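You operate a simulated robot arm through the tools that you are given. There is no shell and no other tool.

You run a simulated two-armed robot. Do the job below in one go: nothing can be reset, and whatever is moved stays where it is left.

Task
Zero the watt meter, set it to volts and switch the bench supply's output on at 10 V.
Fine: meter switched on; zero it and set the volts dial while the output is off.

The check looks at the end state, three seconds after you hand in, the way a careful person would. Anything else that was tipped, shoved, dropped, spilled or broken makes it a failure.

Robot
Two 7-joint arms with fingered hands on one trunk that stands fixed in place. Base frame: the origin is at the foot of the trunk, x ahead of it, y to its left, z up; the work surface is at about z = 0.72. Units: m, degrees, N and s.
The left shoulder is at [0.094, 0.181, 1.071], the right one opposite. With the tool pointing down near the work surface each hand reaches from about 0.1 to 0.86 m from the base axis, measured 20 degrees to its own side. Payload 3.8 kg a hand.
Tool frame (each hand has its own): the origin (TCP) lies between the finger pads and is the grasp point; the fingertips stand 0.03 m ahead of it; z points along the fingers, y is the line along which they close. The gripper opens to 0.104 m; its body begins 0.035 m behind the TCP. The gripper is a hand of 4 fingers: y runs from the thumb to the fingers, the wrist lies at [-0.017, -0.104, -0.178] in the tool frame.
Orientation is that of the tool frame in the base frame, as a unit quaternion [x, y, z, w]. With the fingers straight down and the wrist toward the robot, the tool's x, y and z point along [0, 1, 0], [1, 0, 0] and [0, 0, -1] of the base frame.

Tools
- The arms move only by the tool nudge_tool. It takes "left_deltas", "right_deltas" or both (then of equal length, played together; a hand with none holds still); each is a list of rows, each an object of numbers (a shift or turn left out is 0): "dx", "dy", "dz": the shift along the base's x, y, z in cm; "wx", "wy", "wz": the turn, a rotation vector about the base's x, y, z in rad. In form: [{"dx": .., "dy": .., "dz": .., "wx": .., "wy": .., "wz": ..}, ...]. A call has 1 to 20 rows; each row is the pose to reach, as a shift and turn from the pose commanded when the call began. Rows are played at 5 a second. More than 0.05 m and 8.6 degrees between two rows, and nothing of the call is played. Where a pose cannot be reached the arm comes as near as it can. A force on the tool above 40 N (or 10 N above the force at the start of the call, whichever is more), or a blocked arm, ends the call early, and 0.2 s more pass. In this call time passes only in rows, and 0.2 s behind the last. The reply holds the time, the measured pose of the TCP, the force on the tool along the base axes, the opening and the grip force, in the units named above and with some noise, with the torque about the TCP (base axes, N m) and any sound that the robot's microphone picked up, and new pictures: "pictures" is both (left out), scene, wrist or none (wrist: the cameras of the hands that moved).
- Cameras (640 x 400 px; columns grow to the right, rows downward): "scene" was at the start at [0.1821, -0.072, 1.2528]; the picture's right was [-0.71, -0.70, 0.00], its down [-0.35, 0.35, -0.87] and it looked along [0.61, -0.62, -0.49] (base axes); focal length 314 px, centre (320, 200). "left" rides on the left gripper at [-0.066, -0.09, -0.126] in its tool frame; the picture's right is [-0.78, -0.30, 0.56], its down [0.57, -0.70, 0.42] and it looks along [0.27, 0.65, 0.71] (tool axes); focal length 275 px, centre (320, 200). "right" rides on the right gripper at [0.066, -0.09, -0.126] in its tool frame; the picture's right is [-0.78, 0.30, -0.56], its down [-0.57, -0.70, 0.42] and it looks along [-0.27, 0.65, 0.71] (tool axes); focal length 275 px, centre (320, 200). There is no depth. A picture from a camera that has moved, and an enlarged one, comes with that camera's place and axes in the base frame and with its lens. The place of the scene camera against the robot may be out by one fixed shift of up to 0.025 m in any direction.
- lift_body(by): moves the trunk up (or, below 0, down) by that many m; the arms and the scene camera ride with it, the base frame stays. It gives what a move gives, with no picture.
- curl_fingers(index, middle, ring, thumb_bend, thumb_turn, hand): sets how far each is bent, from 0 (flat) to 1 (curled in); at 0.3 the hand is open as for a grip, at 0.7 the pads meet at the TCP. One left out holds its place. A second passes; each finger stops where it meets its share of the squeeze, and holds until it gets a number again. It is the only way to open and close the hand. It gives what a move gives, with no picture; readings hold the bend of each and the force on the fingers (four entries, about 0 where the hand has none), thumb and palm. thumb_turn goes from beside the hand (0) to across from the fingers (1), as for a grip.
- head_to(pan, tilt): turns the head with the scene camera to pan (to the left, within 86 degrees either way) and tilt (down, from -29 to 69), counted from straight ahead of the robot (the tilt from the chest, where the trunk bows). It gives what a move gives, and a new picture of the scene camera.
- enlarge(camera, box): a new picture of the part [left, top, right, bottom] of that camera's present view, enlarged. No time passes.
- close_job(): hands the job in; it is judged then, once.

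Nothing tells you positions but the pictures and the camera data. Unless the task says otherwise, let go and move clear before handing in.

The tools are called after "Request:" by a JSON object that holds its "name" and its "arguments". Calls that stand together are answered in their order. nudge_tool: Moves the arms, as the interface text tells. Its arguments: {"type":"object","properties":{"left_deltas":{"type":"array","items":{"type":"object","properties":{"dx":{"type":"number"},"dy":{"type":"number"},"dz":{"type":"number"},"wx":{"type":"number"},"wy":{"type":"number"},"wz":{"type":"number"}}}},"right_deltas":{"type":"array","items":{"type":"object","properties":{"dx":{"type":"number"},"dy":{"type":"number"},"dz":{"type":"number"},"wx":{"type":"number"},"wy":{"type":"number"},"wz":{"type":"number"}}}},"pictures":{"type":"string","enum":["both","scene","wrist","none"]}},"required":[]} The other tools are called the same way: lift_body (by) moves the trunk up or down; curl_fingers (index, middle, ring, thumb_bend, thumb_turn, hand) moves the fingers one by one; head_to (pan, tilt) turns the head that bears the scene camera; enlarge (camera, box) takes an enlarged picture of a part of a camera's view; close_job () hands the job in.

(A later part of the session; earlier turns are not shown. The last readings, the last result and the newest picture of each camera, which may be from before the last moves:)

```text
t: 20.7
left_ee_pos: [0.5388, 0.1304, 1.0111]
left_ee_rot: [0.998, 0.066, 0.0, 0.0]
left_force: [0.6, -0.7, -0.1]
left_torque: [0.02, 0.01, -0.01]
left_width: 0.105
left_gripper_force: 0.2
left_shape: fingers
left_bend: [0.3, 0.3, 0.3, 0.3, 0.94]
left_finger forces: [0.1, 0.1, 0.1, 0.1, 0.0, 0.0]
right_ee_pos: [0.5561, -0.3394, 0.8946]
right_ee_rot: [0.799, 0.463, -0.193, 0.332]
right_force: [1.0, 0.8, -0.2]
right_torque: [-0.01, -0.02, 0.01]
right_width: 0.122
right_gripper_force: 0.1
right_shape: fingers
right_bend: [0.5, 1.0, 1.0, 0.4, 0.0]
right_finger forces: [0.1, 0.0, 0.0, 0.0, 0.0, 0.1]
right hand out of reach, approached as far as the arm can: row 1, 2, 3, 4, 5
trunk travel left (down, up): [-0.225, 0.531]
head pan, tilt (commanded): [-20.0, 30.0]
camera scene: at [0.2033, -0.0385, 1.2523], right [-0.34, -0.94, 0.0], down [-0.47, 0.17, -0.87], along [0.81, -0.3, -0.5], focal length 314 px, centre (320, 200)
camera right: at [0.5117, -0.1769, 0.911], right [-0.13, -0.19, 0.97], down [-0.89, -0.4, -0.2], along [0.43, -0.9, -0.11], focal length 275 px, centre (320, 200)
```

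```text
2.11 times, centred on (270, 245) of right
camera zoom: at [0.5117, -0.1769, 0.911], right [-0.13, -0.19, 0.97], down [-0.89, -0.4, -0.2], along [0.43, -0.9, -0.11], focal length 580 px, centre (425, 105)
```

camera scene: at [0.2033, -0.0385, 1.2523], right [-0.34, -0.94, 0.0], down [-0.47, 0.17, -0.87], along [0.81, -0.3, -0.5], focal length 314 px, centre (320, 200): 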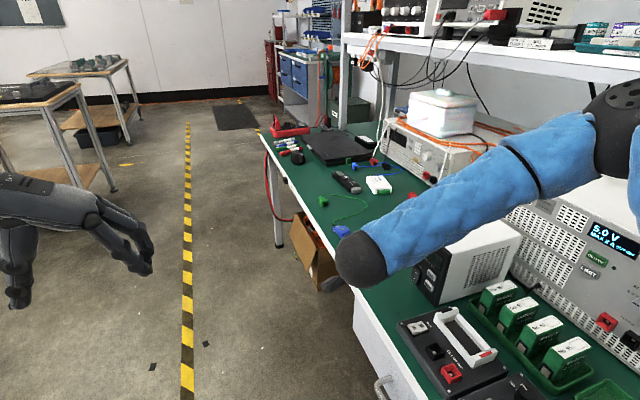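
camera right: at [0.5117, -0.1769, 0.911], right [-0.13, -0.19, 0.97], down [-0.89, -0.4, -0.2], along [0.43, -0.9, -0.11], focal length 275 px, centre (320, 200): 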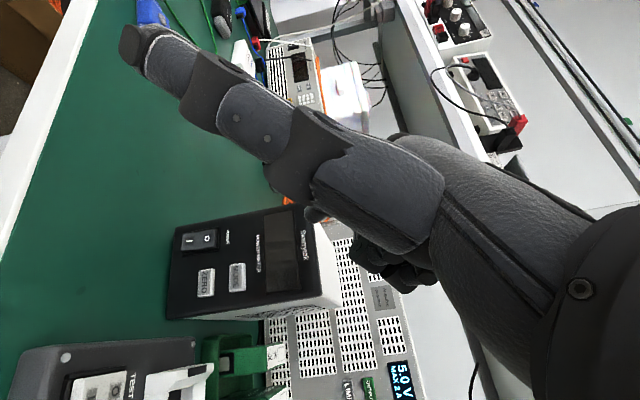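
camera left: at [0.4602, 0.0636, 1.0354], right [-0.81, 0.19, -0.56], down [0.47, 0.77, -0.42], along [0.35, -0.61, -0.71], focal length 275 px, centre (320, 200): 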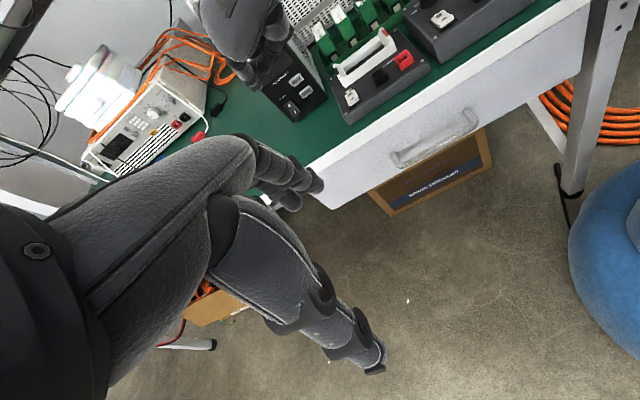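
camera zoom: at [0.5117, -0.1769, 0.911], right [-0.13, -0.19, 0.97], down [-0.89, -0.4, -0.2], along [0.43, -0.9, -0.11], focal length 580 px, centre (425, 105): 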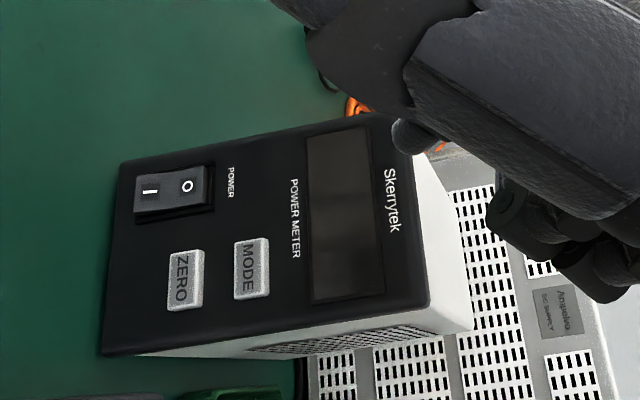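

The index tip is peeking out past the thumb at about TCP + (0.035, −0.025, −0.015). I'll lower to just in front of the rocker's "I" half, keeping a few cm of clearance.

Request:
{"name": "nudge_tool", "arguments": {"right_deltas": [{"dx": 1, "dy": 1, "dz": -4}, {"dx": 2, "dy": 1, "dz": -8}, {"dx": 2.6, "dy": 1, "dz": -12}, {"dx": 2.6, "dy": 0, "dz": -13.6}, {"dx": 2.6, "dy": -1.5, "dz": -13.6}], "pictures": "wrist"}}

Request:
{"name": "enlarge", "arguments": {"camera": "left", "box": [220, 50, 370, 150]}}

Request:
{"name": "enlarge", "arguments": {"camera": "right", "box": [150, 130, 390, 340]}}

```text
t: 21.9
left_ee_pos: [0.5378, 0.1317, 1.0121]
left_ee_rot: [0.998, 0.065, 0.0, 0.0]
left_force: [0.4, 1.5, -0.4]
left_torque: [-0.04, -0.02, 0.0]
left_width: 0.1049
left_gripper_force: 0.2
left_shape: fingers
left_bend: [0.3, 0.3, 0.3, 0.3, 0.94]
left_finger forces: [0.1, 0.0, 0.0, 0.0, 0.1, 0.0]
right_ee_pos: [0.571, -0.3796, 0.7941]
right_ee_rot: [0.8, 0.463, -0.188, 0.332]
right_force: [-0.7, 3.3, 3.7]
right_torque: [-0.02, -0.12, 0.11]
right_width: 0.1215
right_gripper_force: 2.2
right_shape: fingers
right_bend: [0.5, 1.0, 1.0, 0.4, 0.0]
right_finger forces: [4.8, 0.1, 0.0, 0.0, 0.0, 0.1]
right hand out of reach, approached as far as the arm can: row 2, 3, 4, 5
trunk travel left (down, up): [-0.225, 0.531]
head pan, tilt (commanded): [-20.0, 30.0]
camera right: at [0.5247, -0.2186, 0.8108], right [-0.13, -0.19, 0.97], down [-0.89, -0.4, -0.2], along [0.43, -0.9, -0.11], focal length 275 px, centre (320, 200)
```

right: 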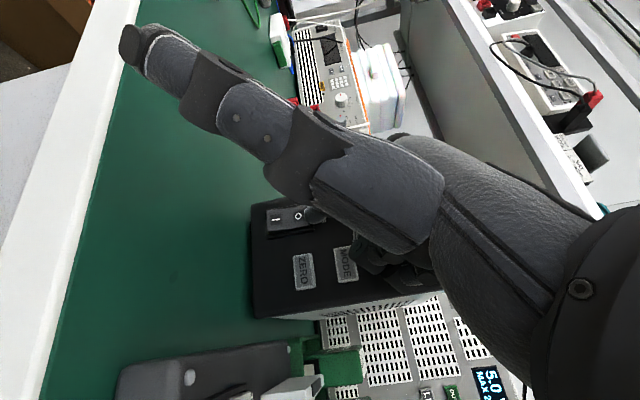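

```text
4.00 times, centred on (295, 100) of left
camera zoom: at [0.46, 0.2124, 1.1362], right [-0.81, 0.19, -0.56], down [0.48, 0.77, -0.42], along [0.35, -0.61, -0.71], focal length 1101 px, centre (420, 600)
```

zoom: 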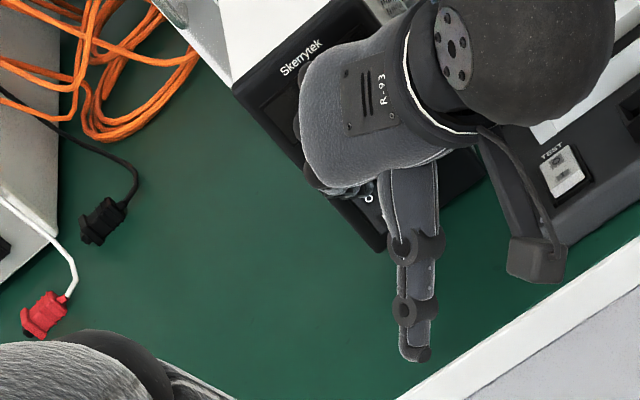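

```text
1.90 times, centred on (270, 235) of right
camera zoom: at [0.5247, -0.2186, 0.8108], right [-0.13, -0.19, 0.97], down [-0.89, -0.4, -0.2], along [0.43, -0.9, -0.11], focal length 524 px, centre (415, 133)
```

zoom: 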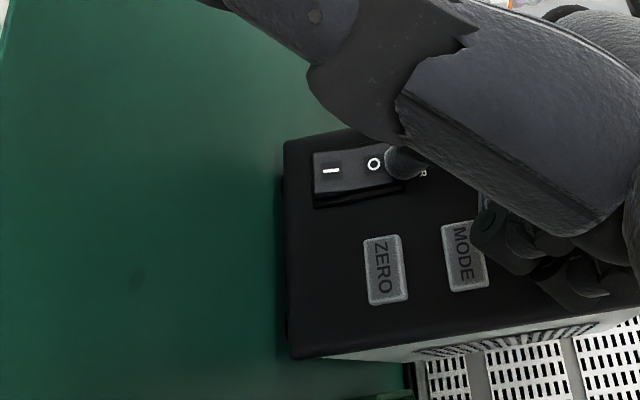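

The index touched the panel lightly above the rocker because the arm ran out of reach going down, and the meter hasn't moved. I'll back off and raise the hand, then lower the trunk so the arm has room.

Request:
{"name": "nudge_tool", "arguments": {"right_deltas": [{"dy": 2}, {"dy": 4, "dz": 3}, {"dy": 5, "dz": 7}, {"dy": 5, "dz": 11}], "pictures": "none"}}

Request:
{"name": "lift_body", "arguments": {"by": -0.1}}

Request:
{"name": "enlarge", "arguments": {"camera": "right", "box": [150, 130, 390, 340]}}

Request:
{"name": "enlarge", "arguments": {"camera": "left", "box": [160, 0, 420, 160]}}

Request:
{"name": "enlarge", "arguments": {"camera": "scene", "box": [0, 0, 640, 400]}}

```text
t: 22.9
left_ee_pos: [0.5374, 0.1307, 1.0126]
left_ee_rot: [0.998, 0.065, 0.0, 0.0]
left_force: [0.6, -0.1, 0.4]
left_torque: [-0.05, -0.02, 0.02]
left_width: 0.1048
left_gripper_force: 0.0
left_shape: fingers
left_bend: [0.3, 0.3, 0.3, 0.3, 0.94]
left_finger forces: [0.1, 0.1, 0.0, 0.1, 0.0, 0.0]
right_ee_pos: [0.5675, -0.3328, 0.904]
right_ee_rot: [0.8, 0.462, -0.192, 0.333]
right_force: [0.5, 0.9, -0.4]
right_torque: [0.01, 0.05, 0.02]
right_width: 0.1217
right_gripper_force: 0.0
right_shape: fingers
right_bend: [0.5, 1.0, 1.0, 0.4, 0.0]
right_finger forces: [0.0, 0.0, 0.1, 0.1, 0.0, 0.0]
right hand out of reach, approached as far as the arm can: row 1, 2
trunk travel left (down, up): [-0.225, 0.531]
head pan, tilt (commanded): [-20.0, 30.0]
```

```text
t: 24.2
left_ee_pos: [0.5381, 0.1335, 0.9126]
left_ee_rot: [0.998, 0.065, 0.001, -0.001]
left_force: [-0.1, 0.2, -0.3]
left_torque: [0.02, -0.01, 0.02]
left_width: 0.1048
left_gripper_force: 0.0
left_shape: fingers
left_bend: [0.3, 0.3, 0.3, 0.3, 0.94]
left_finger forces: [0.0, 0.1, 0.0, 0.0, 0.0, 0.0]
right_ee_pos: [0.5679, -0.3317, 0.805]
right_ee_rot: [0.801, 0.461, -0.191, 0.331]
right_force: [0.4, 0.1, -0.1]
right_torque: [0.01, 0.02, 0.0]
right_width: 0.1222
right_gripper_force: 0.1
right_shape: fingers
right_bend: [0.5, 1.0, 1.0, 0.4, 0.0]
right_finger forces: [0.1, 0.1, 0.1, 0.1, 0.1, 0.0]
trunk travel left (down, up): [-0.125, 0.631]
head pan, tilt (commanded): [-20.0, 30.0]
```

```text
1.90 times, centred on (270, 235) of right
camera zoom: at [0.5224, -0.1706, 0.8204], right [-0.13, -0.19, 0.97], down [-0.89, -0.4, -0.2], along [0.43, -0.9, -0.11], focal length 524 px, centre (415, 133)
```

zoom: 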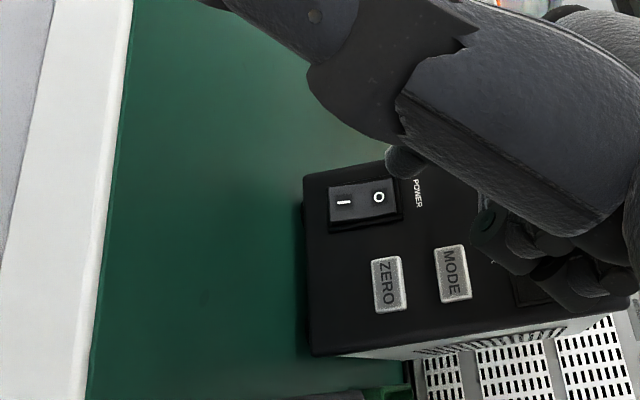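

```text
2.46 times, centred on (290, 80) of left
camera zoom: at [0.4597, 0.2139, 1.0365], right [-0.81, 0.19, -0.56], down [0.48, 0.77, -0.42], along [0.35, -0.61, -0.71], focal length 678 px, centre (394, 495)
```

zoom: 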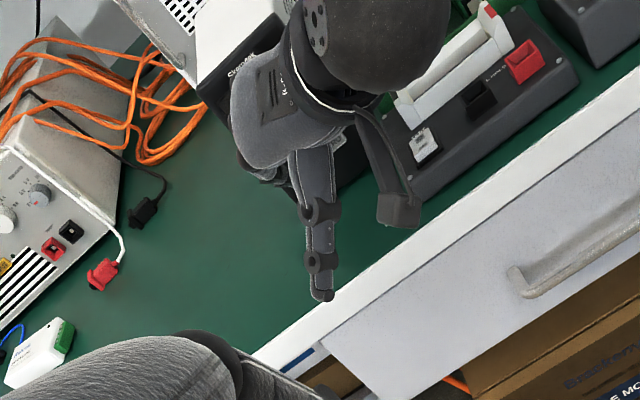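

```text
1.00 times, centred on (320, 200) of scene (not enlarged: the box is as wide or as high as the picture)
camera zoom: at [0.257, -0.0385, 1.1481], right [-0.34, -0.94, 0.0], down [-0.47, 0.17, -0.87], along [0.81, -0.3, -0.5], focal length 314 px, centre (320, 200)
```

zoom: 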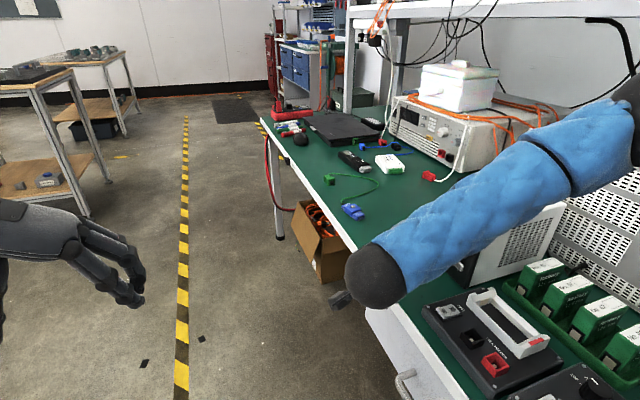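

With the trunk lower there is room. The contact gave a good calibration: tip ≈ TCP + (0.042, −0.040, −0.017). I'll lower about 4.4 cm to the "I" height and come close without touching.

Request:
{"name": "nudge_tool", "arguments": {"right_deltas": [{"dz": -2.2}, {"dz": -4.4}, {"dy": -1.5, "dz": -4.4}, {"dy": -2.8, "dz": -4.4}], "pictures": "none"}}

Request:
{"name": "enlarge", "arguments": {"camera": "right", "box": [190, 130, 390, 310]}}

```text
t: 25.2
left_ee_pos: [0.5374, 0.1339, 0.9117]
left_ee_rot: [0.998, 0.066, 0.0, -0.001]
left_force: [0.7, -1.0, 0.1]
left_torque: [0.01, -0.01, 0.02]
left_width: 0.1049
left_gripper_force: 0.0
left_shape: fingers
left_bend: [0.3, 0.3, 0.3, 0.3, 0.94]
left_finger forces: [0.0, 0.1, 0.0, 0.0, 0.0, 0.0]
right_ee_pos: [0.5688, -0.362, 0.7596]
right_ee_rot: [0.8, 0.462, -0.192, 0.331]
right_force: [-0.2, -0.7, -0.6]
right_torque: [0.01, -0.03, 0.01]
right_width: 0.1219
right_gripper_force: 0.1
right_shape: fingers
right_bend: [0.5, 1.0, 1.0, 0.4, 0.0]
right_finger forces: [0.1, 0.0, 0.0, 0.0, 0.1, 0.1]
trunk travel left (down, up): [-0.125, 0.631]
head pan, tilt (commanded): [-20.0, 30.0]
```

```text
2.22 times, centred on (290, 220) of right
camera zoom: at [0.5234, -0.1992, 0.7759], right [-0.13, -0.19, 0.97], down [-0.89, -0.4, -0.2], along [0.43, -0.9, -0.11], focal length 612 px, centre (387, 156)
```

zoom: 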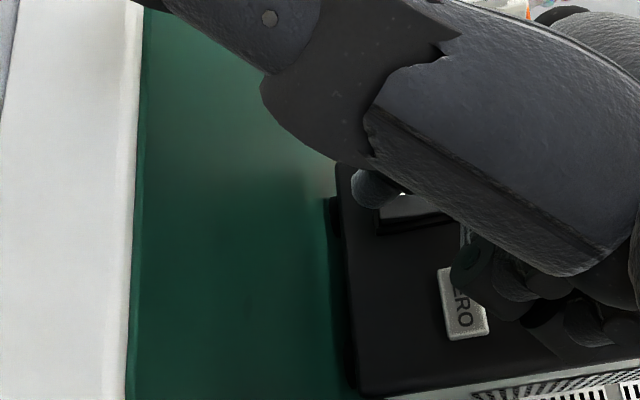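

The tip sits slightly low relative to the "I" mark, so I'll go up 0.7 cm and press in small steps.

Request:
{"name": "nudge_tool", "arguments": {"right_deltas": [{"dz": 0.7}, {"dy": -0.5, "dz": 0.7}, {"dy": -1.0, "dz": 0.7}, {"dy": -1.4, "dz": 0.7}, {"dy": -1.8, "dz": 0.7}], "pictures": "none"}}

Request:
{"name": "enlarge", "arguments": {"camera": "right", "box": [190, 130, 390, 310]}}

```text
t: 26.4
left_ee_pos: [0.5378, 0.1349, 0.9107]
left_ee_rot: [0.998, 0.067, 0.0, 0.0]
left_force: [0.7, 0.8, 0.0]
left_torque: [0.01, 0.03, -0.01]
left_width: 0.1048
left_gripper_force: 0.1
left_shape: fingers
left_bend: [0.3, 0.3, 0.3, 0.3, 0.94]
left_finger forces: [0.0, 0.0, 0.0, 0.0, 0.1, 0.0]
right_ee_pos: [0.5706, -0.3757, 0.7674]
right_ee_rot: [0.799, 0.464, -0.19, 0.332]
right_force: [2.5, 16.4, -0.9]
right_torque: [0.25, -0.01, 0.61]
right_width: 0.1211
right_gripper_force: 8.1
right_shape: fingers
right_bend: [0.52, 1.0, 1.0, 0.4, 0.0]
right_finger forces: [15.6, 0.0, 0.0, 0.0, 0.0, 0.0]
trunk travel left (down, up): [-0.125, 0.631]
head pan, tilt (commanded): [-20.0, 30.0]
```

```text
2.22 times, centred on (290, 220) of right
camera zoom: at [0.5236, -0.2137, 0.7834], right [-0.13, -0.19, 0.97], down [-0.89, -0.41, -0.2], along [0.44, -0.89, -0.11], focal length 612 px, centre (387, 156)
```

zoom: 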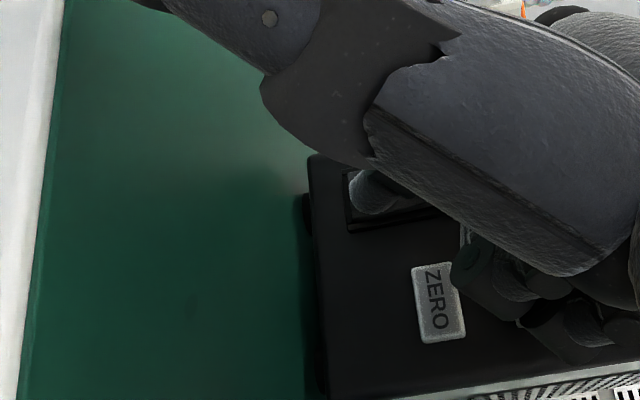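

Contact force reached about 16 N, so the rocker has probably been pressed. I'll back off and look at the rocker and display.

Request:
{"name": "nudge_tool", "arguments": {"right_deltas": [{"dy": 1.5}, {"dy": 3}, {"dy": 4, "dz": 3}, {"dx": 0, "dy": 4.5, "dz": 7}], "pictures": "wrist"}}

Request:
{"name": "enlarge", "arguments": {"camera": "right", "box": [150, 130, 390, 340]}}

Request:
{"name": "enlarge", "arguments": {"camera": "left", "box": [160, 0, 420, 160]}}

```text
t: 27.4
left_ee_pos: [0.5365, 0.1326, 0.9115]
left_ee_rot: [0.998, 0.065, 0.0, 0.0]
left_force: [-0.7, 0.3, -0.4]
left_torque: [0.02, 0.05, -0.02]
left_width: 0.1047
left_gripper_force: 0.0
left_shape: fingers
left_bend: [0.3, 0.3, 0.3, 0.3, 0.94]
left_finger forces: [0.0, 0.0, 0.1, 0.0, 0.1, 0.0]
right_ee_pos: [0.5684, -0.3335, 0.8379]
right_ee_rot: [0.8, 0.461, -0.192, 0.331]
right_force: [0.7, 0.6, -0.2]
right_torque: [-0.04, 0.03, -0.01]
right_width: 0.1219
right_gripper_force: 0.1
right_shape: fingers
right_bend: [0.5, 1.0, 1.0, 0.4, 0.0]
right_finger forces: [0.0, 0.0, 0.0, 0.0, 0.0, 0.0]
trunk travel left (down, up): [-0.125, 0.631]
head pan, tilt (commanded): [-20.0, 30.0]
camera right: at [0.5228, -0.1713, 0.8541], right [-0.13, -0.19, 0.97], down [-0.89, -0.4, -0.2], along [0.43, -0.9, -0.11], focal length 275 px, centre (320, 200)
```

right: 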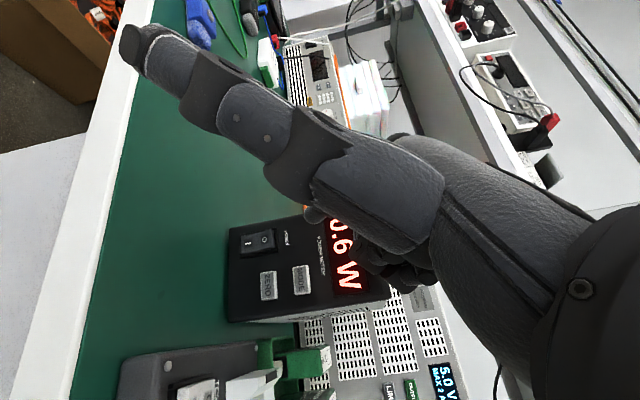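

```text
1.90 times, centred on (270, 235) of right
camera zoom: at [0.5228, -0.1713, 0.8541], right [-0.13, -0.19, 0.97], down [-0.89, -0.4, -0.2], along [0.43, -0.9, -0.11], focal length 524 px, centre (415, 133)
```

zoom: 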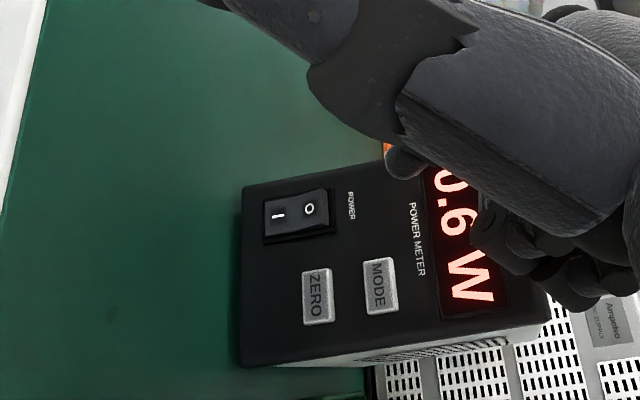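

```text
2.46 times, centred on (290, 80) of left
camera zoom: at [0.4601, 0.2141, 1.0361], right [-0.81, 0.19, -0.56], down [0.48, 0.77, -0.42], along [0.35, -0.61, -0.71], focal length 678 px, centre (394, 495)
```

zoom: 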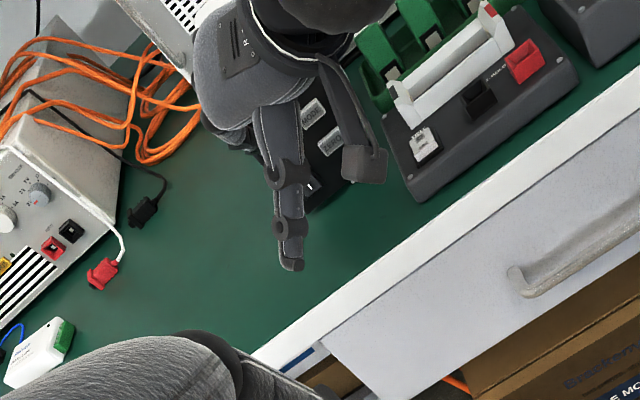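

The meter is on and reads 0.6 W, so it needs zeroing. Next I'll line up on ZERO, with TCP at about (0.526, −0.335, 0.784), and check the alignment.

Request:
{"name": "nudge_tool", "arguments": {"right_deltas": [{"dx": -2, "dz": -1}, {"dx": -4.2, "dz": -3}, {"dx": -4.2, "dz": -5.4}, {"dx": -4.2, "dy": -1.5, "dz": -5.4}], "pictures": "none"}}

Request:
{"name": "enlarge", "arguments": {"camera": "right", "box": [190, 130, 390, 310]}}

Request:
{"name": "enlarge", "arguments": {"camera": "left", "box": [200, 0, 400, 130]}}

```text
t: 28.4
left_ee_pos: [0.5367, 0.1328, 0.9115]
left_ee_rot: [0.998, 0.066, 0.0, 0.0]
left_force: [0.4, 0.6, -0.1]
left_torque: [0.0, -0.02, 0.0]
left_width: 0.1052
left_gripper_force: 0.1
left_shape: fingers
left_bend: [0.3, 0.3, 0.3, 0.3, 0.94]
left_finger forces: [0.0, 0.1, 0.0, 0.0, 0.0, 0.0]
right_ee_pos: [0.5266, -0.3481, 0.7836]
right_ee_rot: [0.801, 0.461, -0.192, 0.331]
right_force: [-0.1, 0.0, -0.2]
right_torque: [-0.01, -0.01, -0.01]
right_width: 0.1218
right_gripper_force: 0.1
right_shape: fingers
right_bend: [0.5, 1.0, 1.0, 0.4, 0.0]
right_finger forces: [0.1, 0.0, 0.0, 0.0, 0.0, 0.0]
trunk travel left (down, up): [-0.125, 0.631]
head pan, tilt (commanded): [-20.0, 30.0]
```

```text
2.22 times, centred on (290, 220) of right
camera zoom: at [0.4809, -0.1858, 0.7987], right [-0.13, -0.19, 0.97], down [-0.89, -0.4, -0.2], along [0.43, -0.9, -0.11], focal length 612 px, centre (387, 156)
```

zoom: 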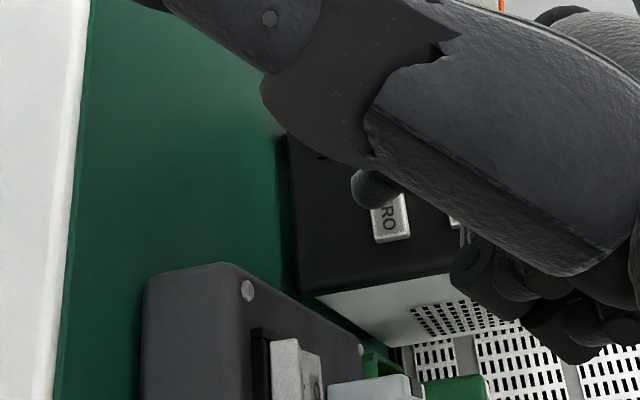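

```text
3.08 times, centred on (300, 65) of left
camera zoom: at [0.4604, 0.2138, 1.0359], right [-0.81, 0.19, -0.56], down [0.48, 0.77, -0.42], along [0.35, -0.61, -0.71], focal length 847 px, centre (382, 615)
```

zoom: 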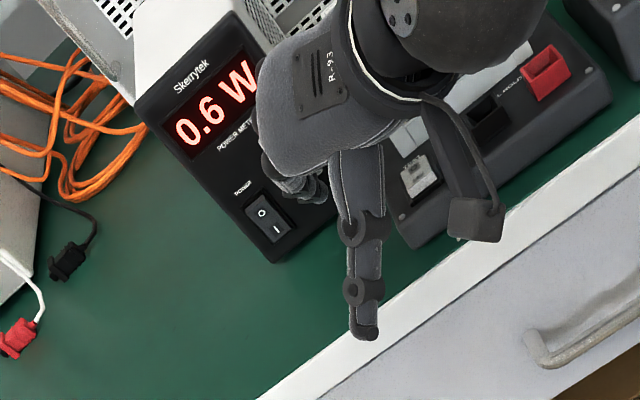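

Aligned on ZERO, and the display is now visible to the left camera. I'll press gently in steps.

Request:
{"name": "nudge_tool", "arguments": {"right_deltas": [{"dx": 0.1, "dy": -0.8}, {"dx": 0.1, "dy": -1.4}, {"dx": 0.1, "dy": -1.8}, {"dx": 0.1, "dy": -2.2}], "pictures": "none"}}

Request:
{"name": "enlarge", "arguments": {"camera": "left", "box": [200, 0, 400, 130]}}

Request:
{"name": "enlarge", "arguments": {"camera": "right", "box": [190, 130, 390, 310]}}

```text
t: 29.4
left_ee_pos: [0.5374, 0.1332, 0.9115]
left_ee_rot: [0.998, 0.066, 0.0, 0.0]
left_force: [0.4, -1.6, 0.7]
left_torque: [0.0, 0.01, -0.02]
left_width: 0.1048
left_gripper_force: 0.1
left_shape: fingers
left_bend: [0.3, 0.3, 0.3, 0.3, 0.94]
left_finger forces: [0.0, 0.0, 0.1, 0.0, 0.0, 0.0]
right_ee_pos: [0.5276, -0.3706, 0.7831]
right_ee_rot: [0.801, 0.461, -0.191, 0.331]
right_force: [0.0, 0.0, -0.5]
right_torque: [0.03, 0.03, -0.02]
right_width: 0.1219
right_gripper_force: 0.1
right_shape: fingers
right_bend: [0.5, 1.0, 1.0, 0.4, 0.0]
right_finger forces: [0.0, 0.0, 0.0, 0.1, 0.0, 0.1]
trunk travel left (down, up): [-0.125, 0.631]
head pan, tilt (commanded): [-20.0, 30.0]
```

```text
3.08 times, centred on (300, 65) of left
camera zoom: at [0.4606, 0.2138, 1.0358], right [-0.81, 0.19, -0.56], down [0.48, 0.77, -0.42], along [0.35, -0.61, -0.71], focal length 847 px, centre (382, 615)
```

zoom: 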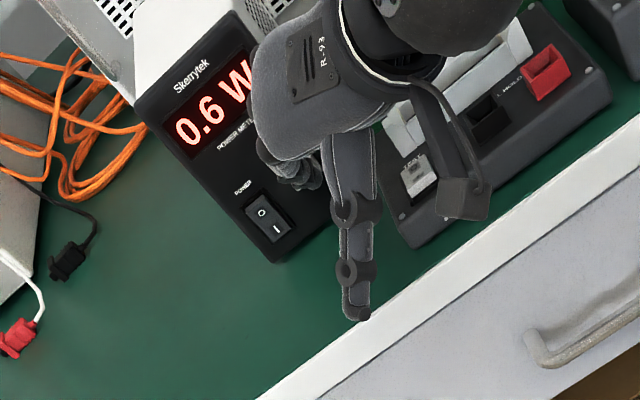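

```text
2.22 times, centred on (290, 220) of right
camera zoom: at [0.4819, -0.208, 0.7987], right [-0.13, -0.19, 0.97], down [-0.89, -0.4, -0.2], along [0.43, -0.9, -0.11], focal length 612 px, centre (387, 156)
```

zoom: 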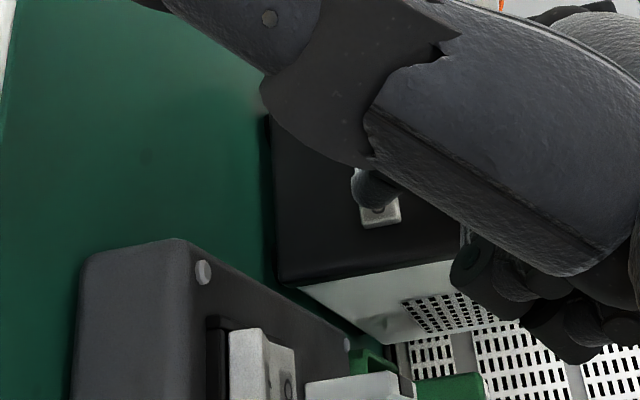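

No contact yet, and the tip is well centred on ZERO. I'll continue forward in 3 mm steps.

Request:
{"name": "nudge_tool", "arguments": {"right_deltas": [{"dy": -0.3}, {"dy": -0.6}, {"dy": -0.9}], "pictures": "none"}}

Request:
{"name": "enlarge", "arguments": {"camera": "left", "box": [200, 0, 400, 130]}}

```text
t: 30.2
left_ee_pos: [0.5385, 0.1338, 0.9118]
left_ee_rot: [0.998, 0.065, 0.0, 0.0]
left_force: [-0.4, -0.1, 0.4]
left_torque: [0.01, -0.01, 0.0]
left_width: 0.1049
left_gripper_force: 0.1
left_shape: fingers
left_bend: [0.3, 0.3, 0.3, 0.3, 0.94]
left_finger forces: [0.0, 0.0, 0.0, 0.0, 0.1, 0.0]
right_ee_pos: [0.5275, -0.3782, 0.7825]
right_ee_rot: [0.8, 0.462, -0.192, 0.331]
right_force: [1.1, 4.8, 0.2]
right_torque: [0.05, 0.01, 0.2]
right_width: 0.1217
right_gripper_force: 2.7
right_shape: fingers
right_bend: [0.51, 1.0, 1.0, 0.4, 0.0]
right_finger forces: [4.8, 0.1, 0.1, 0.0, 0.0, 0.0]
trunk travel left (down, up): [-0.125, 0.631]
head pan, tilt (commanded): [-20.0, 30.0]
heard: click
```

```text
3.08 times, centred on (300, 65) of left
camera zoom: at [0.4606, 0.2144, 1.0356], right [-0.81, 0.19, -0.56], down [0.48, 0.77, -0.42], along [0.35, -0.61, -0.71], focal length 847 px, centre (382, 615)
```

zoom: 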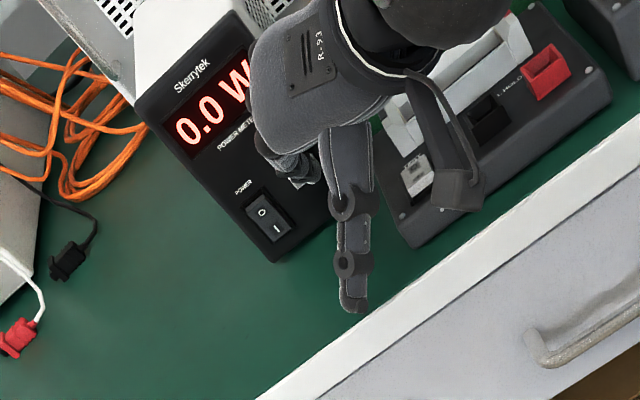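

A click, and the display reads 0.0 W. Next I'll back off, rise 3.1 cm to MODE, and press.

Request:
{"name": "nudge_tool", "arguments": {"right_deltas": [{"dy": 1.0}, {"dy": 2.0}, {"dy": 2.0, "dz": 1.6}, {"dy": 2.0, "dz": 3.1}, {"dy": 1.0, "dz": 3.1}], "pictures": "none"}}

Request:
{"name": "enlarge", "arguments": {"camera": "right", "box": [190, 130, 390, 310]}}

Request:
{"name": "enlarge", "arguments": {"camera": "left", "box": [200, 0, 400, 130]}}

```text
t: 31.4
left_ee_pos: [0.5384, 0.1327, 0.9127]
left_ee_rot: [0.998, 0.066, 0.0, -0.001]
left_force: [-0.5, -0.5, -0.5]
left_torque: [0.02, 0.02, -0.01]
left_width: 0.105
left_gripper_force: 0.1
left_shape: fingers
left_bend: [0.3, 0.3, 0.3, 0.3, 0.94]
left_finger forces: [0.1, 0.0, 0.0, 0.1, 0.0, 0.0]
right_ee_pos: [0.5285, -0.3696, 0.8131]
right_ee_rot: [0.8, 0.462, -0.191, 0.332]
right_force: [0.6, 0.4, 0.1]
right_torque: [0.01, 0.0, 0.0]
right_width: 0.1216
right_gripper_force: 0.1
right_shape: fingers
right_bend: [0.5, 1.0, 1.0, 0.4, 0.0]
right_finger forces: [0.0, 0.0, 0.0, 0.1, 0.1, 0.0]
trunk travel left (down, up): [-0.125, 0.631]
head pan, tilt (commanded): [-20.0, 30.0]
```

```text
2.22 times, centred on (290, 220) of right
camera zoom: at [0.4825, -0.2074, 0.8301], right [-0.13, -0.19, 0.97], down [-0.89, -0.4, -0.2], along [0.43, -0.9, -0.11], focal length 612 px, centre (387, 156)
```

zoom: 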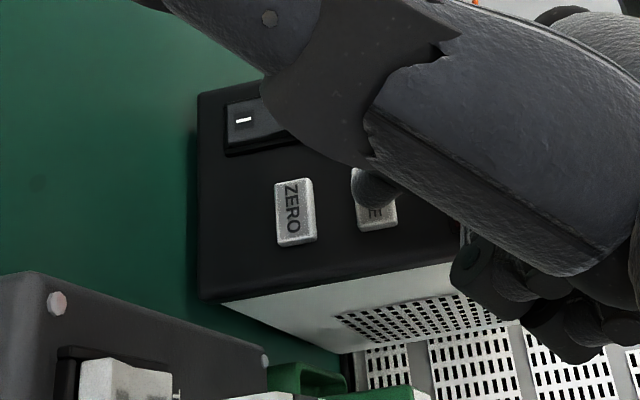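

```text
3.08 times, centred on (300, 65) of left
camera zoom: at [0.4605, 0.2139, 1.0357], right [-0.81, 0.19, -0.56], down [0.48, 0.77, -0.42], along [0.35, -0.61, -0.71], focal length 847 px, centre (382, 615)
```

zoom: 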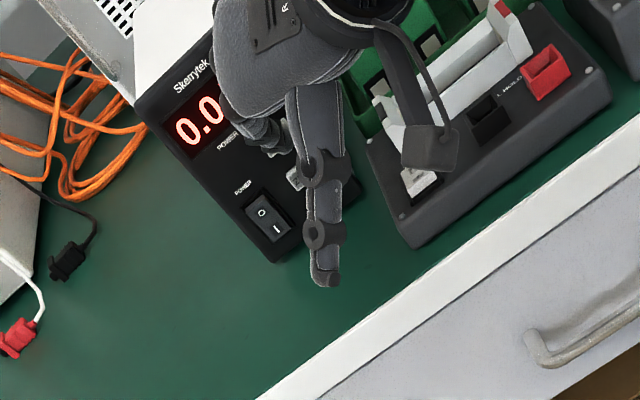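

Aligned on MODE. I'll press it in small steps.

Request:
{"name": "nudge_tool", "arguments": {"right_deltas": [{"dx": -0.2, "dy": -0.3}, {"dx": -0.2, "dy": -0.6}, {"dx": -0.2, "dy": -0.9}], "pictures": "none"}}

Request:
{"name": "enlarge", "arguments": {"camera": "left", "box": [200, 0, 400, 130]}}

```text
t: 32.2
left_ee_pos: [0.5383, 0.1337, 0.9102]
left_ee_rot: [0.998, 0.066, 0.0, 0.0]
left_force: [-0.5, -0.6, 0.5]
left_torque: [0.03, -0.02, 0.01]
left_width: 0.1049
left_gripper_force: 0.1
left_shape: fingers
left_bend: [0.3, 0.3, 0.3, 0.3, 0.94]
left_finger forces: [0.0, 0.0, 0.0, 0.0, 0.0, 0.0]
right_ee_pos: [0.5256, -0.3785, 0.8123]
right_ee_rot: [0.8, 0.462, -0.192, 0.331]
right_force: [0.4, 2.1, 0.0]
right_torque: [0.01, 0.0, 0.08]
right_width: 0.1217
right_gripper_force: 0.8
right_shape: fingers
right_bend: [0.5, 1.0, 1.0, 0.4, 0.0]
right_finger forces: [2.0, 0.0, 0.0, 0.0, 0.0, 0.0]
trunk travel left (down, up): [-0.125, 0.631]
head pan, tilt (commanded): [-20.0, 30.0]
heard: click
```

```text
3.08 times, centred on (300, 65) of left
camera zoom: at [0.4606, 0.2141, 1.0357], right [-0.81, 0.19, -0.56], down [0.48, 0.77, -0.42], along [0.35, -0.61, -0.71], focal length 847 px, centre (382, 615)
```

zoom: 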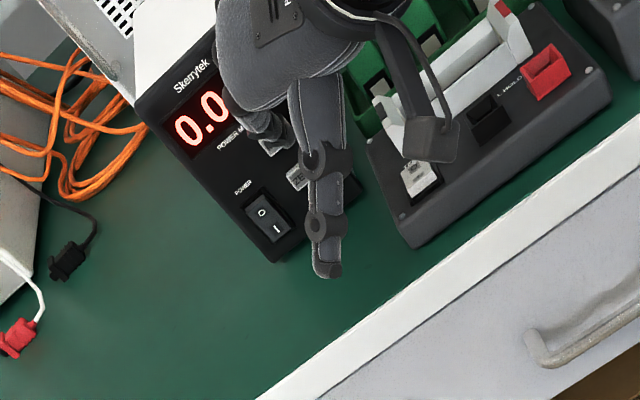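

A click, but the unit is hidden by the hand. I'll back away to read the display.

Request:
{"name": "nudge_tool", "arguments": {"right_deltas": [{"dy": 1.0}, {"dy": 2.5}, {"dx": -2, "dy": 4, "dz": 1}, {"dx": -5, "dy": 5, "dz": 2}], "pictures": "none"}}

Request:
{"name": "enlarge", "arguments": {"camera": "left", "box": [200, 0, 400, 130]}}

Request:
{"name": "enlarge", "arguments": {"camera": "right", "box": [150, 130, 390, 340]}}

```text
t: 33.2
left_ee_pos: [0.5386, 0.1341, 0.9112]
left_ee_rot: [0.998, 0.066, 0.001, -0.001]
left_force: [-0.8, -0.1, 0.4]
left_torque: [-0.01, -0.01, 0.02]
left_width: 0.1052
left_gripper_force: 0.1
left_shape: fingers
left_bend: [0.3, 0.3, 0.3, 0.3, 0.94]
left_finger forces: [0.0, 0.0, 0.0, 0.0, 0.1, 0.0]
right_ee_pos: [0.4741, -0.3297, 0.8338]
right_ee_rot: [0.8, 0.463, -0.19, 0.33]
right_force: [-0.2, -0.2, 0.1]
right_torque: [0.0, 0.0, 0.03]
right_width: 0.122
right_gripper_force: 0.1
right_shape: fingers
right_bend: [0.5, 1.0, 1.0, 0.4, 0.0]
right_finger forces: [0.0, 0.1, 0.1, 0.0, 0.1, 0.1]
trunk travel left (down, up): [-0.125, 0.631]
head pan, tilt (commanded): [-20.0, 30.0]
```

```text
3.08 times, centred on (300, 65) of left
camera zoom: at [0.4603, 0.2141, 1.0359], right [-0.81, 0.19, -0.56], down [0.48, 0.77, -0.42], along [0.35, -0.61, -0.71], focal length 847 px, centre (382, 615)
```

zoom: 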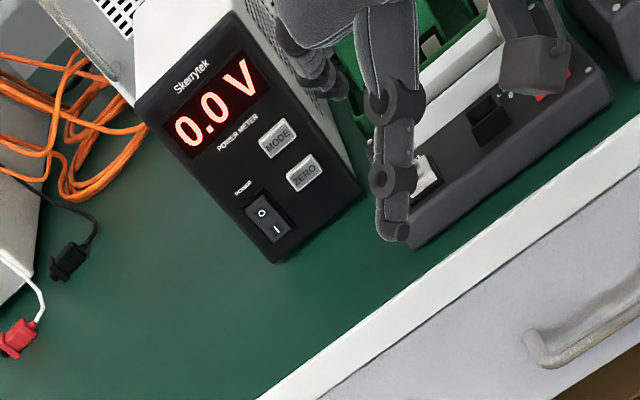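

```text
1.90 times, centred on (270, 235) of right
camera zoom: at [0.4299, -0.168, 0.8494], right [-0.13, -0.19, 0.97], down [-0.89, -0.4, -0.2], along [0.43, -0.9, -0.11], focal length 524 px, centre (415, 133)
```

zoom: 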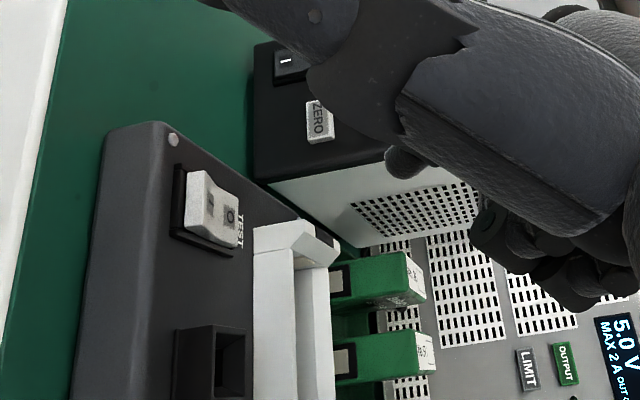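

The meter now reads 0.0 V: on, zeroed and set to volts. Next is the supply dial, so I'll lift the right hand clear, raise the trunk back, and pan the head to watch the supply and my right arm.

Request:
{"name": "nudge_tool", "arguments": {"right_deltas": [{"dz": 3}, {"dz": 6}, {"dz": 9}], "pictures": "none"}}

Request:
{"name": "lift_body", "arguments": {"by": 0.1}}

Request:
{"name": "head_to", "arguments": {"pan": -65, "tilt": 32}}

```text
t: 34.0
left_ee_pos: [0.5375, 0.134, 0.9122]
left_ee_rot: [0.998, 0.066, 0.001, -0.001]
left_force: [0.1, 0.4, 0.6]
left_torque: [0.02, 0.01, 0.0]
left_width: 0.1049
left_gripper_force: 0.1
left_shape: fingers
left_bend: [0.3, 0.3, 0.3, 0.3, 0.94]
left_finger forces: [0.0, 0.0, 0.0, 0.0, 0.0, 0.0]
right_ee_pos: [0.4745, -0.3265, 0.9247]
right_ee_rot: [0.8, 0.461, -0.192, 0.332]
right_force: [0.1, -0.6, -0.6]
right_torque: [0.0, 0.05, 0.0]
right_width: 0.1218
right_gripper_force: 0.0
right_shape: fingers
right_bend: [0.5, 1.0, 1.0, 0.4, 0.0]
right_finger forces: [0.1, 0.0, 0.0, 0.0, 0.0, 0.1]
trunk travel left (down, up): [-0.125, 0.631]
head pan, tilt (commanded): [-20.0, 30.0]
```

```text
t: 35.4
left_ee_pos: [0.5389, 0.1326, 1.0111]
left_ee_rot: [0.998, 0.065, -0.001, -0.001]
left_force: [0.6, 0.7, 0.3]
left_torque: [0.01, 0.04, 0.0]
left_width: 0.105
left_gripper_force: 0.0
left_shape: fingers
left_bend: [0.3, 0.3, 0.3, 0.3, 0.94]
left_finger forces: [0.1, 0.0, 0.0, 0.0, 0.1, 0.1]
right_ee_pos: [0.4752, -0.328, 1.0236]
right_ee_rot: [0.799, 0.463, -0.192, 0.331]
right_force: [-0.5, 0.6, -0.6]
right_torque: [-0.05, 0.03, 0.02]
right_width: 0.1218
right_gripper_force: 0.0
right_shape: fingers
right_bend: [0.5, 1.0, 1.0, 0.4, 0.0]
right_finger forces: [0.0, 0.0, 0.0, 0.0, 0.0, 0.0]
trunk travel left (down, up): [-0.225, 0.531]
head pan, tilt (commanded): [-20.0, 30.0]
```

```text
t: 36.5
left_ee_pos: [0.5378, 0.1333, 1.0113]
left_ee_rot: [0.998, 0.065, -0.001, 0.0]
left_force: [0.2, -0.6, -0.8]
left_torque: [0.01, -0.03, -0.01]
left_width: 0.105
left_gripper_force: 0.0
left_shape: fingers
left_bend: [0.3, 0.3, 0.3, 0.3, 0.94]
left_finger forces: [0.1, 0.0, 0.0, 0.0, 0.0, 0.0]
right_ee_pos: [0.4753, -0.3292, 1.0234]
right_ee_rot: [0.8, 0.461, -0.191, 0.331]
right_force: [-0.6, 0.3, -0.3]
right_torque: [0.0, 0.0, -0.02]
right_width: 0.122
right_gripper_force: 0.1
right_shape: fingers
right_bend: [0.5, 1.0, 1.0, 0.4, 0.0]
right_finger forces: [0.0, 0.0, 0.0, 0.0, 0.0, 0.1]
trunk travel left (down, up): [-0.225, 0.531]
head pan, tilt (commanded): [-65.0, 32.0]
camera scene: at [0.1563, -0.0887, 1.2491], right [-0.91, -0.42, 0.0], down [-0.22, 0.48, -0.85], along [0.36, -0.77, -0.53], focal length 314 px, centre (320, 200)
```

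scene: 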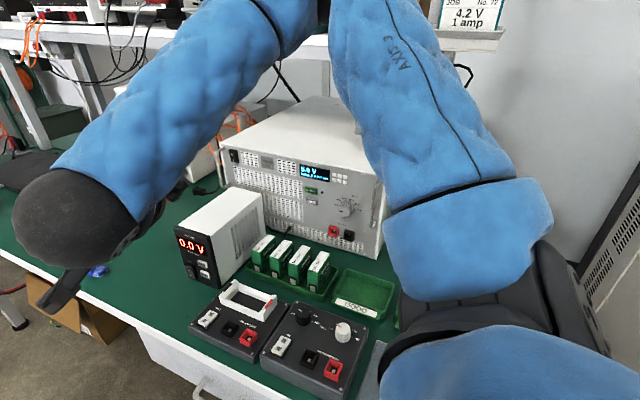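

The hand is clear. I'll go to the "pointing at the supply" pose (yaw −90°, tilt 30°) in free space in front of the supply, with the index at 0.4.

Request:
{"name": "curl_fingers", "arguments": {"hand": "right", "index": 0.4}}

Request:
{"name": "nudge_tool", "arguments": {"right_deltas": [{"dx": -0.5, "dy": -2, "wx": 0.0297, "wy": -0.0799, "wz": -0.1041}, {"dx": -1, "dy": -4, "wx": 0.0593, "wy": -0.1598, "wz": -0.2083}, {"dx": -1.5, "dy": -6, "wx": 0.089, "wy": -0.2396, "wz": -0.3124}, {"dx": -2, "dy": -8, "wx": 0.1187, "wy": -0.3195, "wz": -0.4165}, {"dx": -2.5, "dy": -10, "wx": 0.1483, "wy": -0.3994, "wz": -0.5206}, {"dx": -3, "dy": -12, "wx": 0.178, "wy": -0.4793, "wz": -0.6248}, {"dx": -3.5, "dy": -13, "wx": 0.2076, "wy": -0.5591, "wz": -0.7289}, {"dx": -4, "dy": -14, "wx": 0.2373, "wy": -0.639, "wz": -0.833}], "pictures": "both"}}

```text
t: 37.5
left_ee_pos: [0.5383, 0.1336, 1.0109]
left_ee_rot: [0.998, 0.065, 0.0, 0.0]
left_force: [0.3, 0.0, 0.6]
left_torque: [0.02, -0.03, -0.03]
left_width: 0.105
left_gripper_force: 0.0
left_shape: fingers
left_bend: [0.3, 0.3, 0.3, 0.3, 0.94]
left_finger forces: [0.1, 0.0, 0.0, 0.0, 0.0, 0.0]
right_ee_pos: [0.4747, -0.3277, 1.0247]
right_ee_rot: [0.801, 0.461, -0.192, 0.33]
right_force: [-0.4, -0.6, -0.2]
right_torque: [-0.01, 0.0, 0.02]
right_width: 0.1252
right_gripper_force: 0.1
right_shape: fingers
right_bend: [0.4, 1.0, 1.0, 0.4, 0.0]
right_finger forces: [0.0, 0.0, 0.1, 0.0, 0.0, 0.1]
trunk travel left (down, up): [-0.225, 0.531]
head pan, tilt (commanded): [-65.0, 32.0]
```

```text
t: 39.3
left_ee_pos: [0.5384, 0.1332, 1.0121]
left_ee_rot: [0.998, 0.065, 0.0, 0.0]
left_force: [-0.2, -0.1, -0.1]
left_torque: [0.01, 0.04, 0.0]
left_width: 0.1048
left_gripper_force: 0.1
left_shape: fingers
left_bend: [0.3, 0.3, 0.3, 0.3, 0.94]
left_finger forces: [0.0, 0.1, 0.1, 0.0, 0.0, 0.0]
right_ee_pos: [0.4347, -0.4682, 1.0249]
right_ee_rot: [0.966, -0.002, 0.0, 0.259]
right_force: [-0.8, -0.7, 0.2]
right_torque: [0.02, 0.02, 0.0]
right_width: 0.1255
right_gripper_force: 0.0
right_shape: fingers
right_bend: [0.4, 1.0, 1.0, 0.4, 0.0]
right_finger forces: [0.0, 0.1, 0.1, 0.0, 0.1, 0.1]
trunk travel left (down, up): [-0.225, 0.531]
head pan, tilt (commanded): [-65.0, 32.0]
camera scene: at [0.1561, -0.0889, 1.2491], right [-0.91, -0.42, 0.0], down [-0.22, 0.48, -0.85], along [0.36, -0.77, -0.53], focal length 314 px, centre (320, 200)
camera right: at [0.5007, -0.3266, 1.0877], right [-0.78, 0.02, 0.63], down [-0.57, 0.4, -0.72], along [-0.27, -0.92, -0.29], focal length 275 px, centre (320, 200)
```

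scene: 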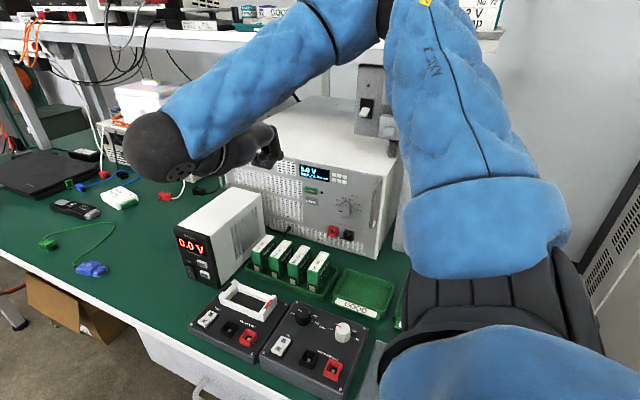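
right: 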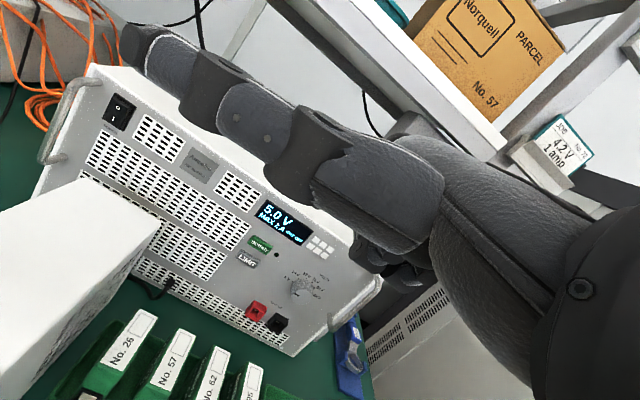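

The pose is reached and the right camera sees the supply front well. I'll enlarge to pin down the dial and the OUTPUT button.

Request:
{"name": "enlarge", "arguments": {"camera": "right", "box": [220, 190, 400, 370]}}

Request:
{"name": "enlarge", "arguments": {"camera": "scene", "box": [280, 150, 400, 270]}}

```text
2.22 times, centred on (310, 280) of right
camera zoom: at [0.5007, -0.3266, 1.0877], right [-0.78, 0.02, 0.63], down [-0.57, 0.4, -0.72], along [-0.27, -0.92, -0.29], focal length 612 px, centre (342, 22)
```

zoom: 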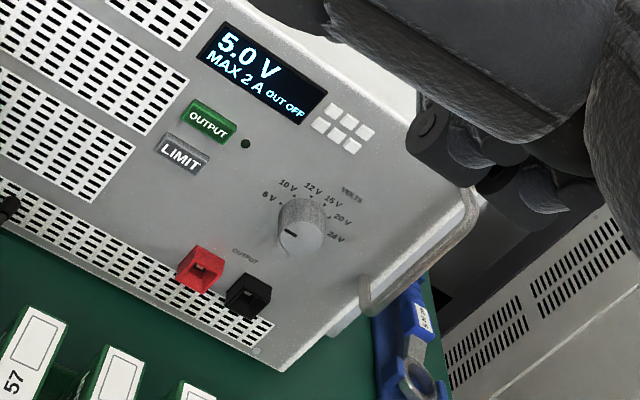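

```text
3.33 times, centred on (340, 210) of scene
camera zoom: at [0.1561, -0.0889, 1.2491], right [-0.91, -0.42, 0.0], down [-0.22, 0.48, -0.85], along [0.36, -0.77, -0.53], focal length 1046 px, centre (253, 167)
```

zoom: 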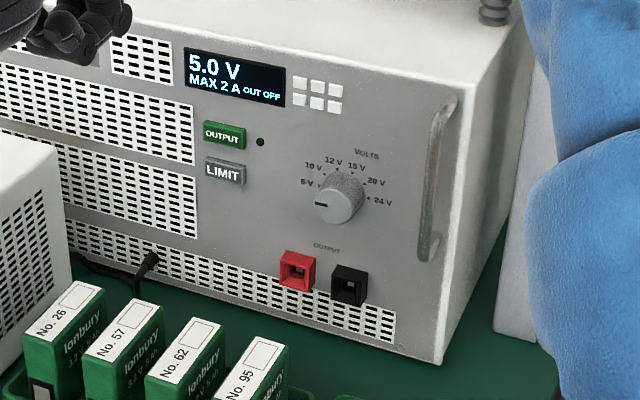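

Right-camera fixes: dial axis at about (0.330, front −0.645, 0.850), and OUTPUT at about (0.425, −0.655, 0.880). I'll swing the thumb out of the camera's view so I can see the index tip.

Request:
{"name": "curl_fingers", "arguments": {"hand": "right", "index": 0.4, "thumb_bend": 0.2, "thumb_turn": 1.0}}

Request:
{"name": "enlarge", "arguments": {"camera": "right", "box": [0, 0, 640, 400]}}

Request:
{"name": "enlarge", "arguments": {"camera": "scene", "box": [120, 80, 320, 220]}}

```text
t: 40.3
left_ee_pos: [0.5368, 0.132, 1.0121]
left_ee_rot: [0.998, 0.065, 0.0, 0.0]
left_force: [0.0, -0.6, 0.5]
left_torque: [0.04, 0.02, 0.01]
left_width: 0.105
left_gripper_force: 0.0
left_shape: fingers
left_bend: [0.3, 0.3, 0.3, 0.3, 0.94]
left_finger forces: [0.1, 0.0, 0.0, 0.0, 0.0, 0.1]
right_ee_pos: [0.4353, -0.4691, 1.0249]
right_ee_rot: [0.966, 0.0, 0.0, 0.258]
right_force: [0.2, 0.4, -0.2]
right_torque: [0.0, 0.0, 0.01]
right_width: 0.1001
right_gripper_force: 0.2
right_shape: fingers
right_bend: [0.4, 1.0, 1.0, 0.2, 0.96]
right_finger forces: [0.0, 0.0, 0.0, 0.1, 0.1, 0.0]
trunk travel left (down, up): [-0.225, 0.531]
head pan, tilt (commanded): [-65.0, 32.0]
```

```text
1.00 times, centred on (320, 200) of right (not enlarged: the box is as wide or as high as the picture)
camera zoom: at [0.5006, -0.3261, 1.0876], right [-0.78, 0.02, 0.63], down [-0.57, 0.4, -0.72], along [-0.27, -0.92, -0.29], focal length 275 px, centre (320, 200)
```

zoom: 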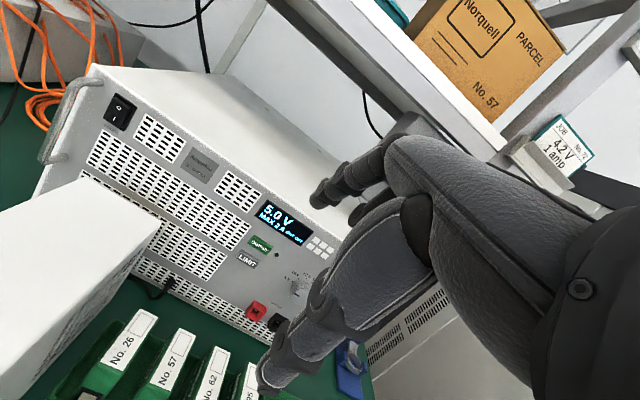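

```text
2.86 times, centred on (220, 150) of scene
camera zoom: at [0.1562, -0.0888, 1.2491], right [-0.91, -0.42, 0.0], down [-0.22, 0.48, -0.85], along [0.36, -0.77, -0.53], focal length 896 px, centre (606, 343)
```

zoom: 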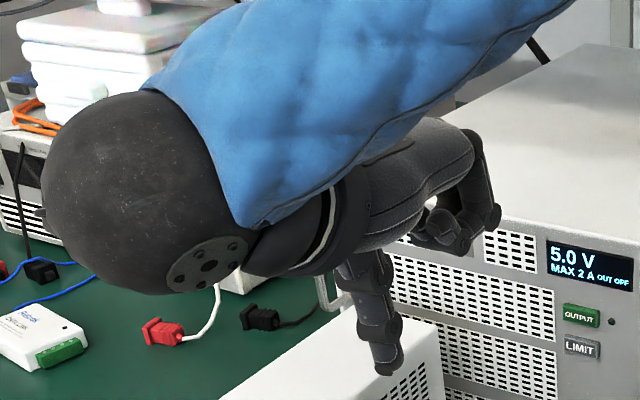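

The index tip is now visible. I'll move stepwise toward a point just above and in front of the dial, and check arm clearance in the scene view.

Request:
{"name": "nudge_tool", "arguments": {"right_deltas": [{"dx": -2, "dy": -1, "dz": -2}, {"dx": -4, "dy": -2, "dz": -4}, {"dx": -6, "dy": -3, "dz": -6}], "pictures": "both"}}

```text
t: 41.1
left_ee_pos: [0.5377, 0.1336, 1.0118]
left_ee_rot: [0.998, 0.065, 0.0, 0.0]
left_force: [0.2, 0.3, 0.8]
left_torque: [-0.02, 0.03, 0.0]
left_width: 0.1048
left_gripper_force: 0.1
left_shape: fingers
left_bend: [0.3, 0.3, 0.3, 0.3, 0.94]
left_finger forces: [0.0, 0.0, 0.0, 0.1, 0.1, 0.0]
right_ee_pos: [0.3751, -0.4981, 0.9617]
right_ee_rot: [0.966, 0.001, 0.001, 0.258]
right_force: [-0.7, 0.7, 0.3]
right_torque: [0.0, 0.04, 0.01]
right_width: 0.1001
right_gripper_force: 0.0
right_shape: fingers
right_bend: [0.4, 1.0, 1.0, 0.2, 0.96]
right_finger forces: [0.0, 0.0, 0.0, 0.0, 0.0, 0.0]
trunk travel left (down, up): [-0.225, 0.531]
head pan, tilt (commanded): [-65.0, 32.0]
camera scene: at [0.156, -0.0891, 1.2492], right [-0.91, -0.42, 0.0], down [-0.22, 0.48, -0.85], along [0.36, -0.77, -0.53], focal length 314 px, centre (320, 200)
camera right: at [0.4399, -0.3573, 1.0255], right [-0.78, 0.02, 0.63], down [-0.57, 0.4, -0.72], along [-0.27, -0.92, -0.29], focal length 275 px, centre (320, 200)
```

scene: 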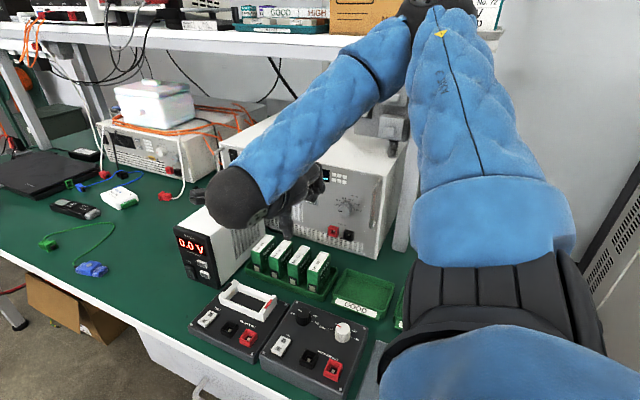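
right: 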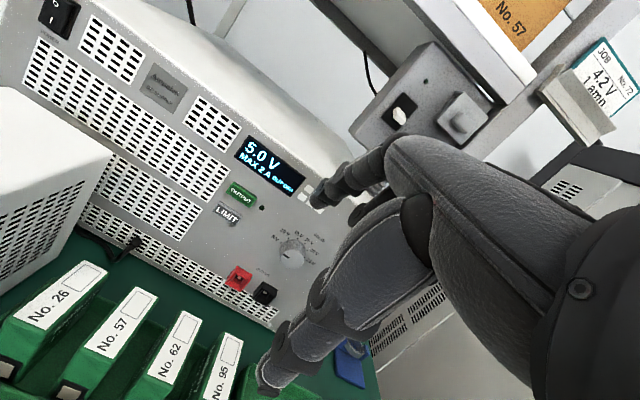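

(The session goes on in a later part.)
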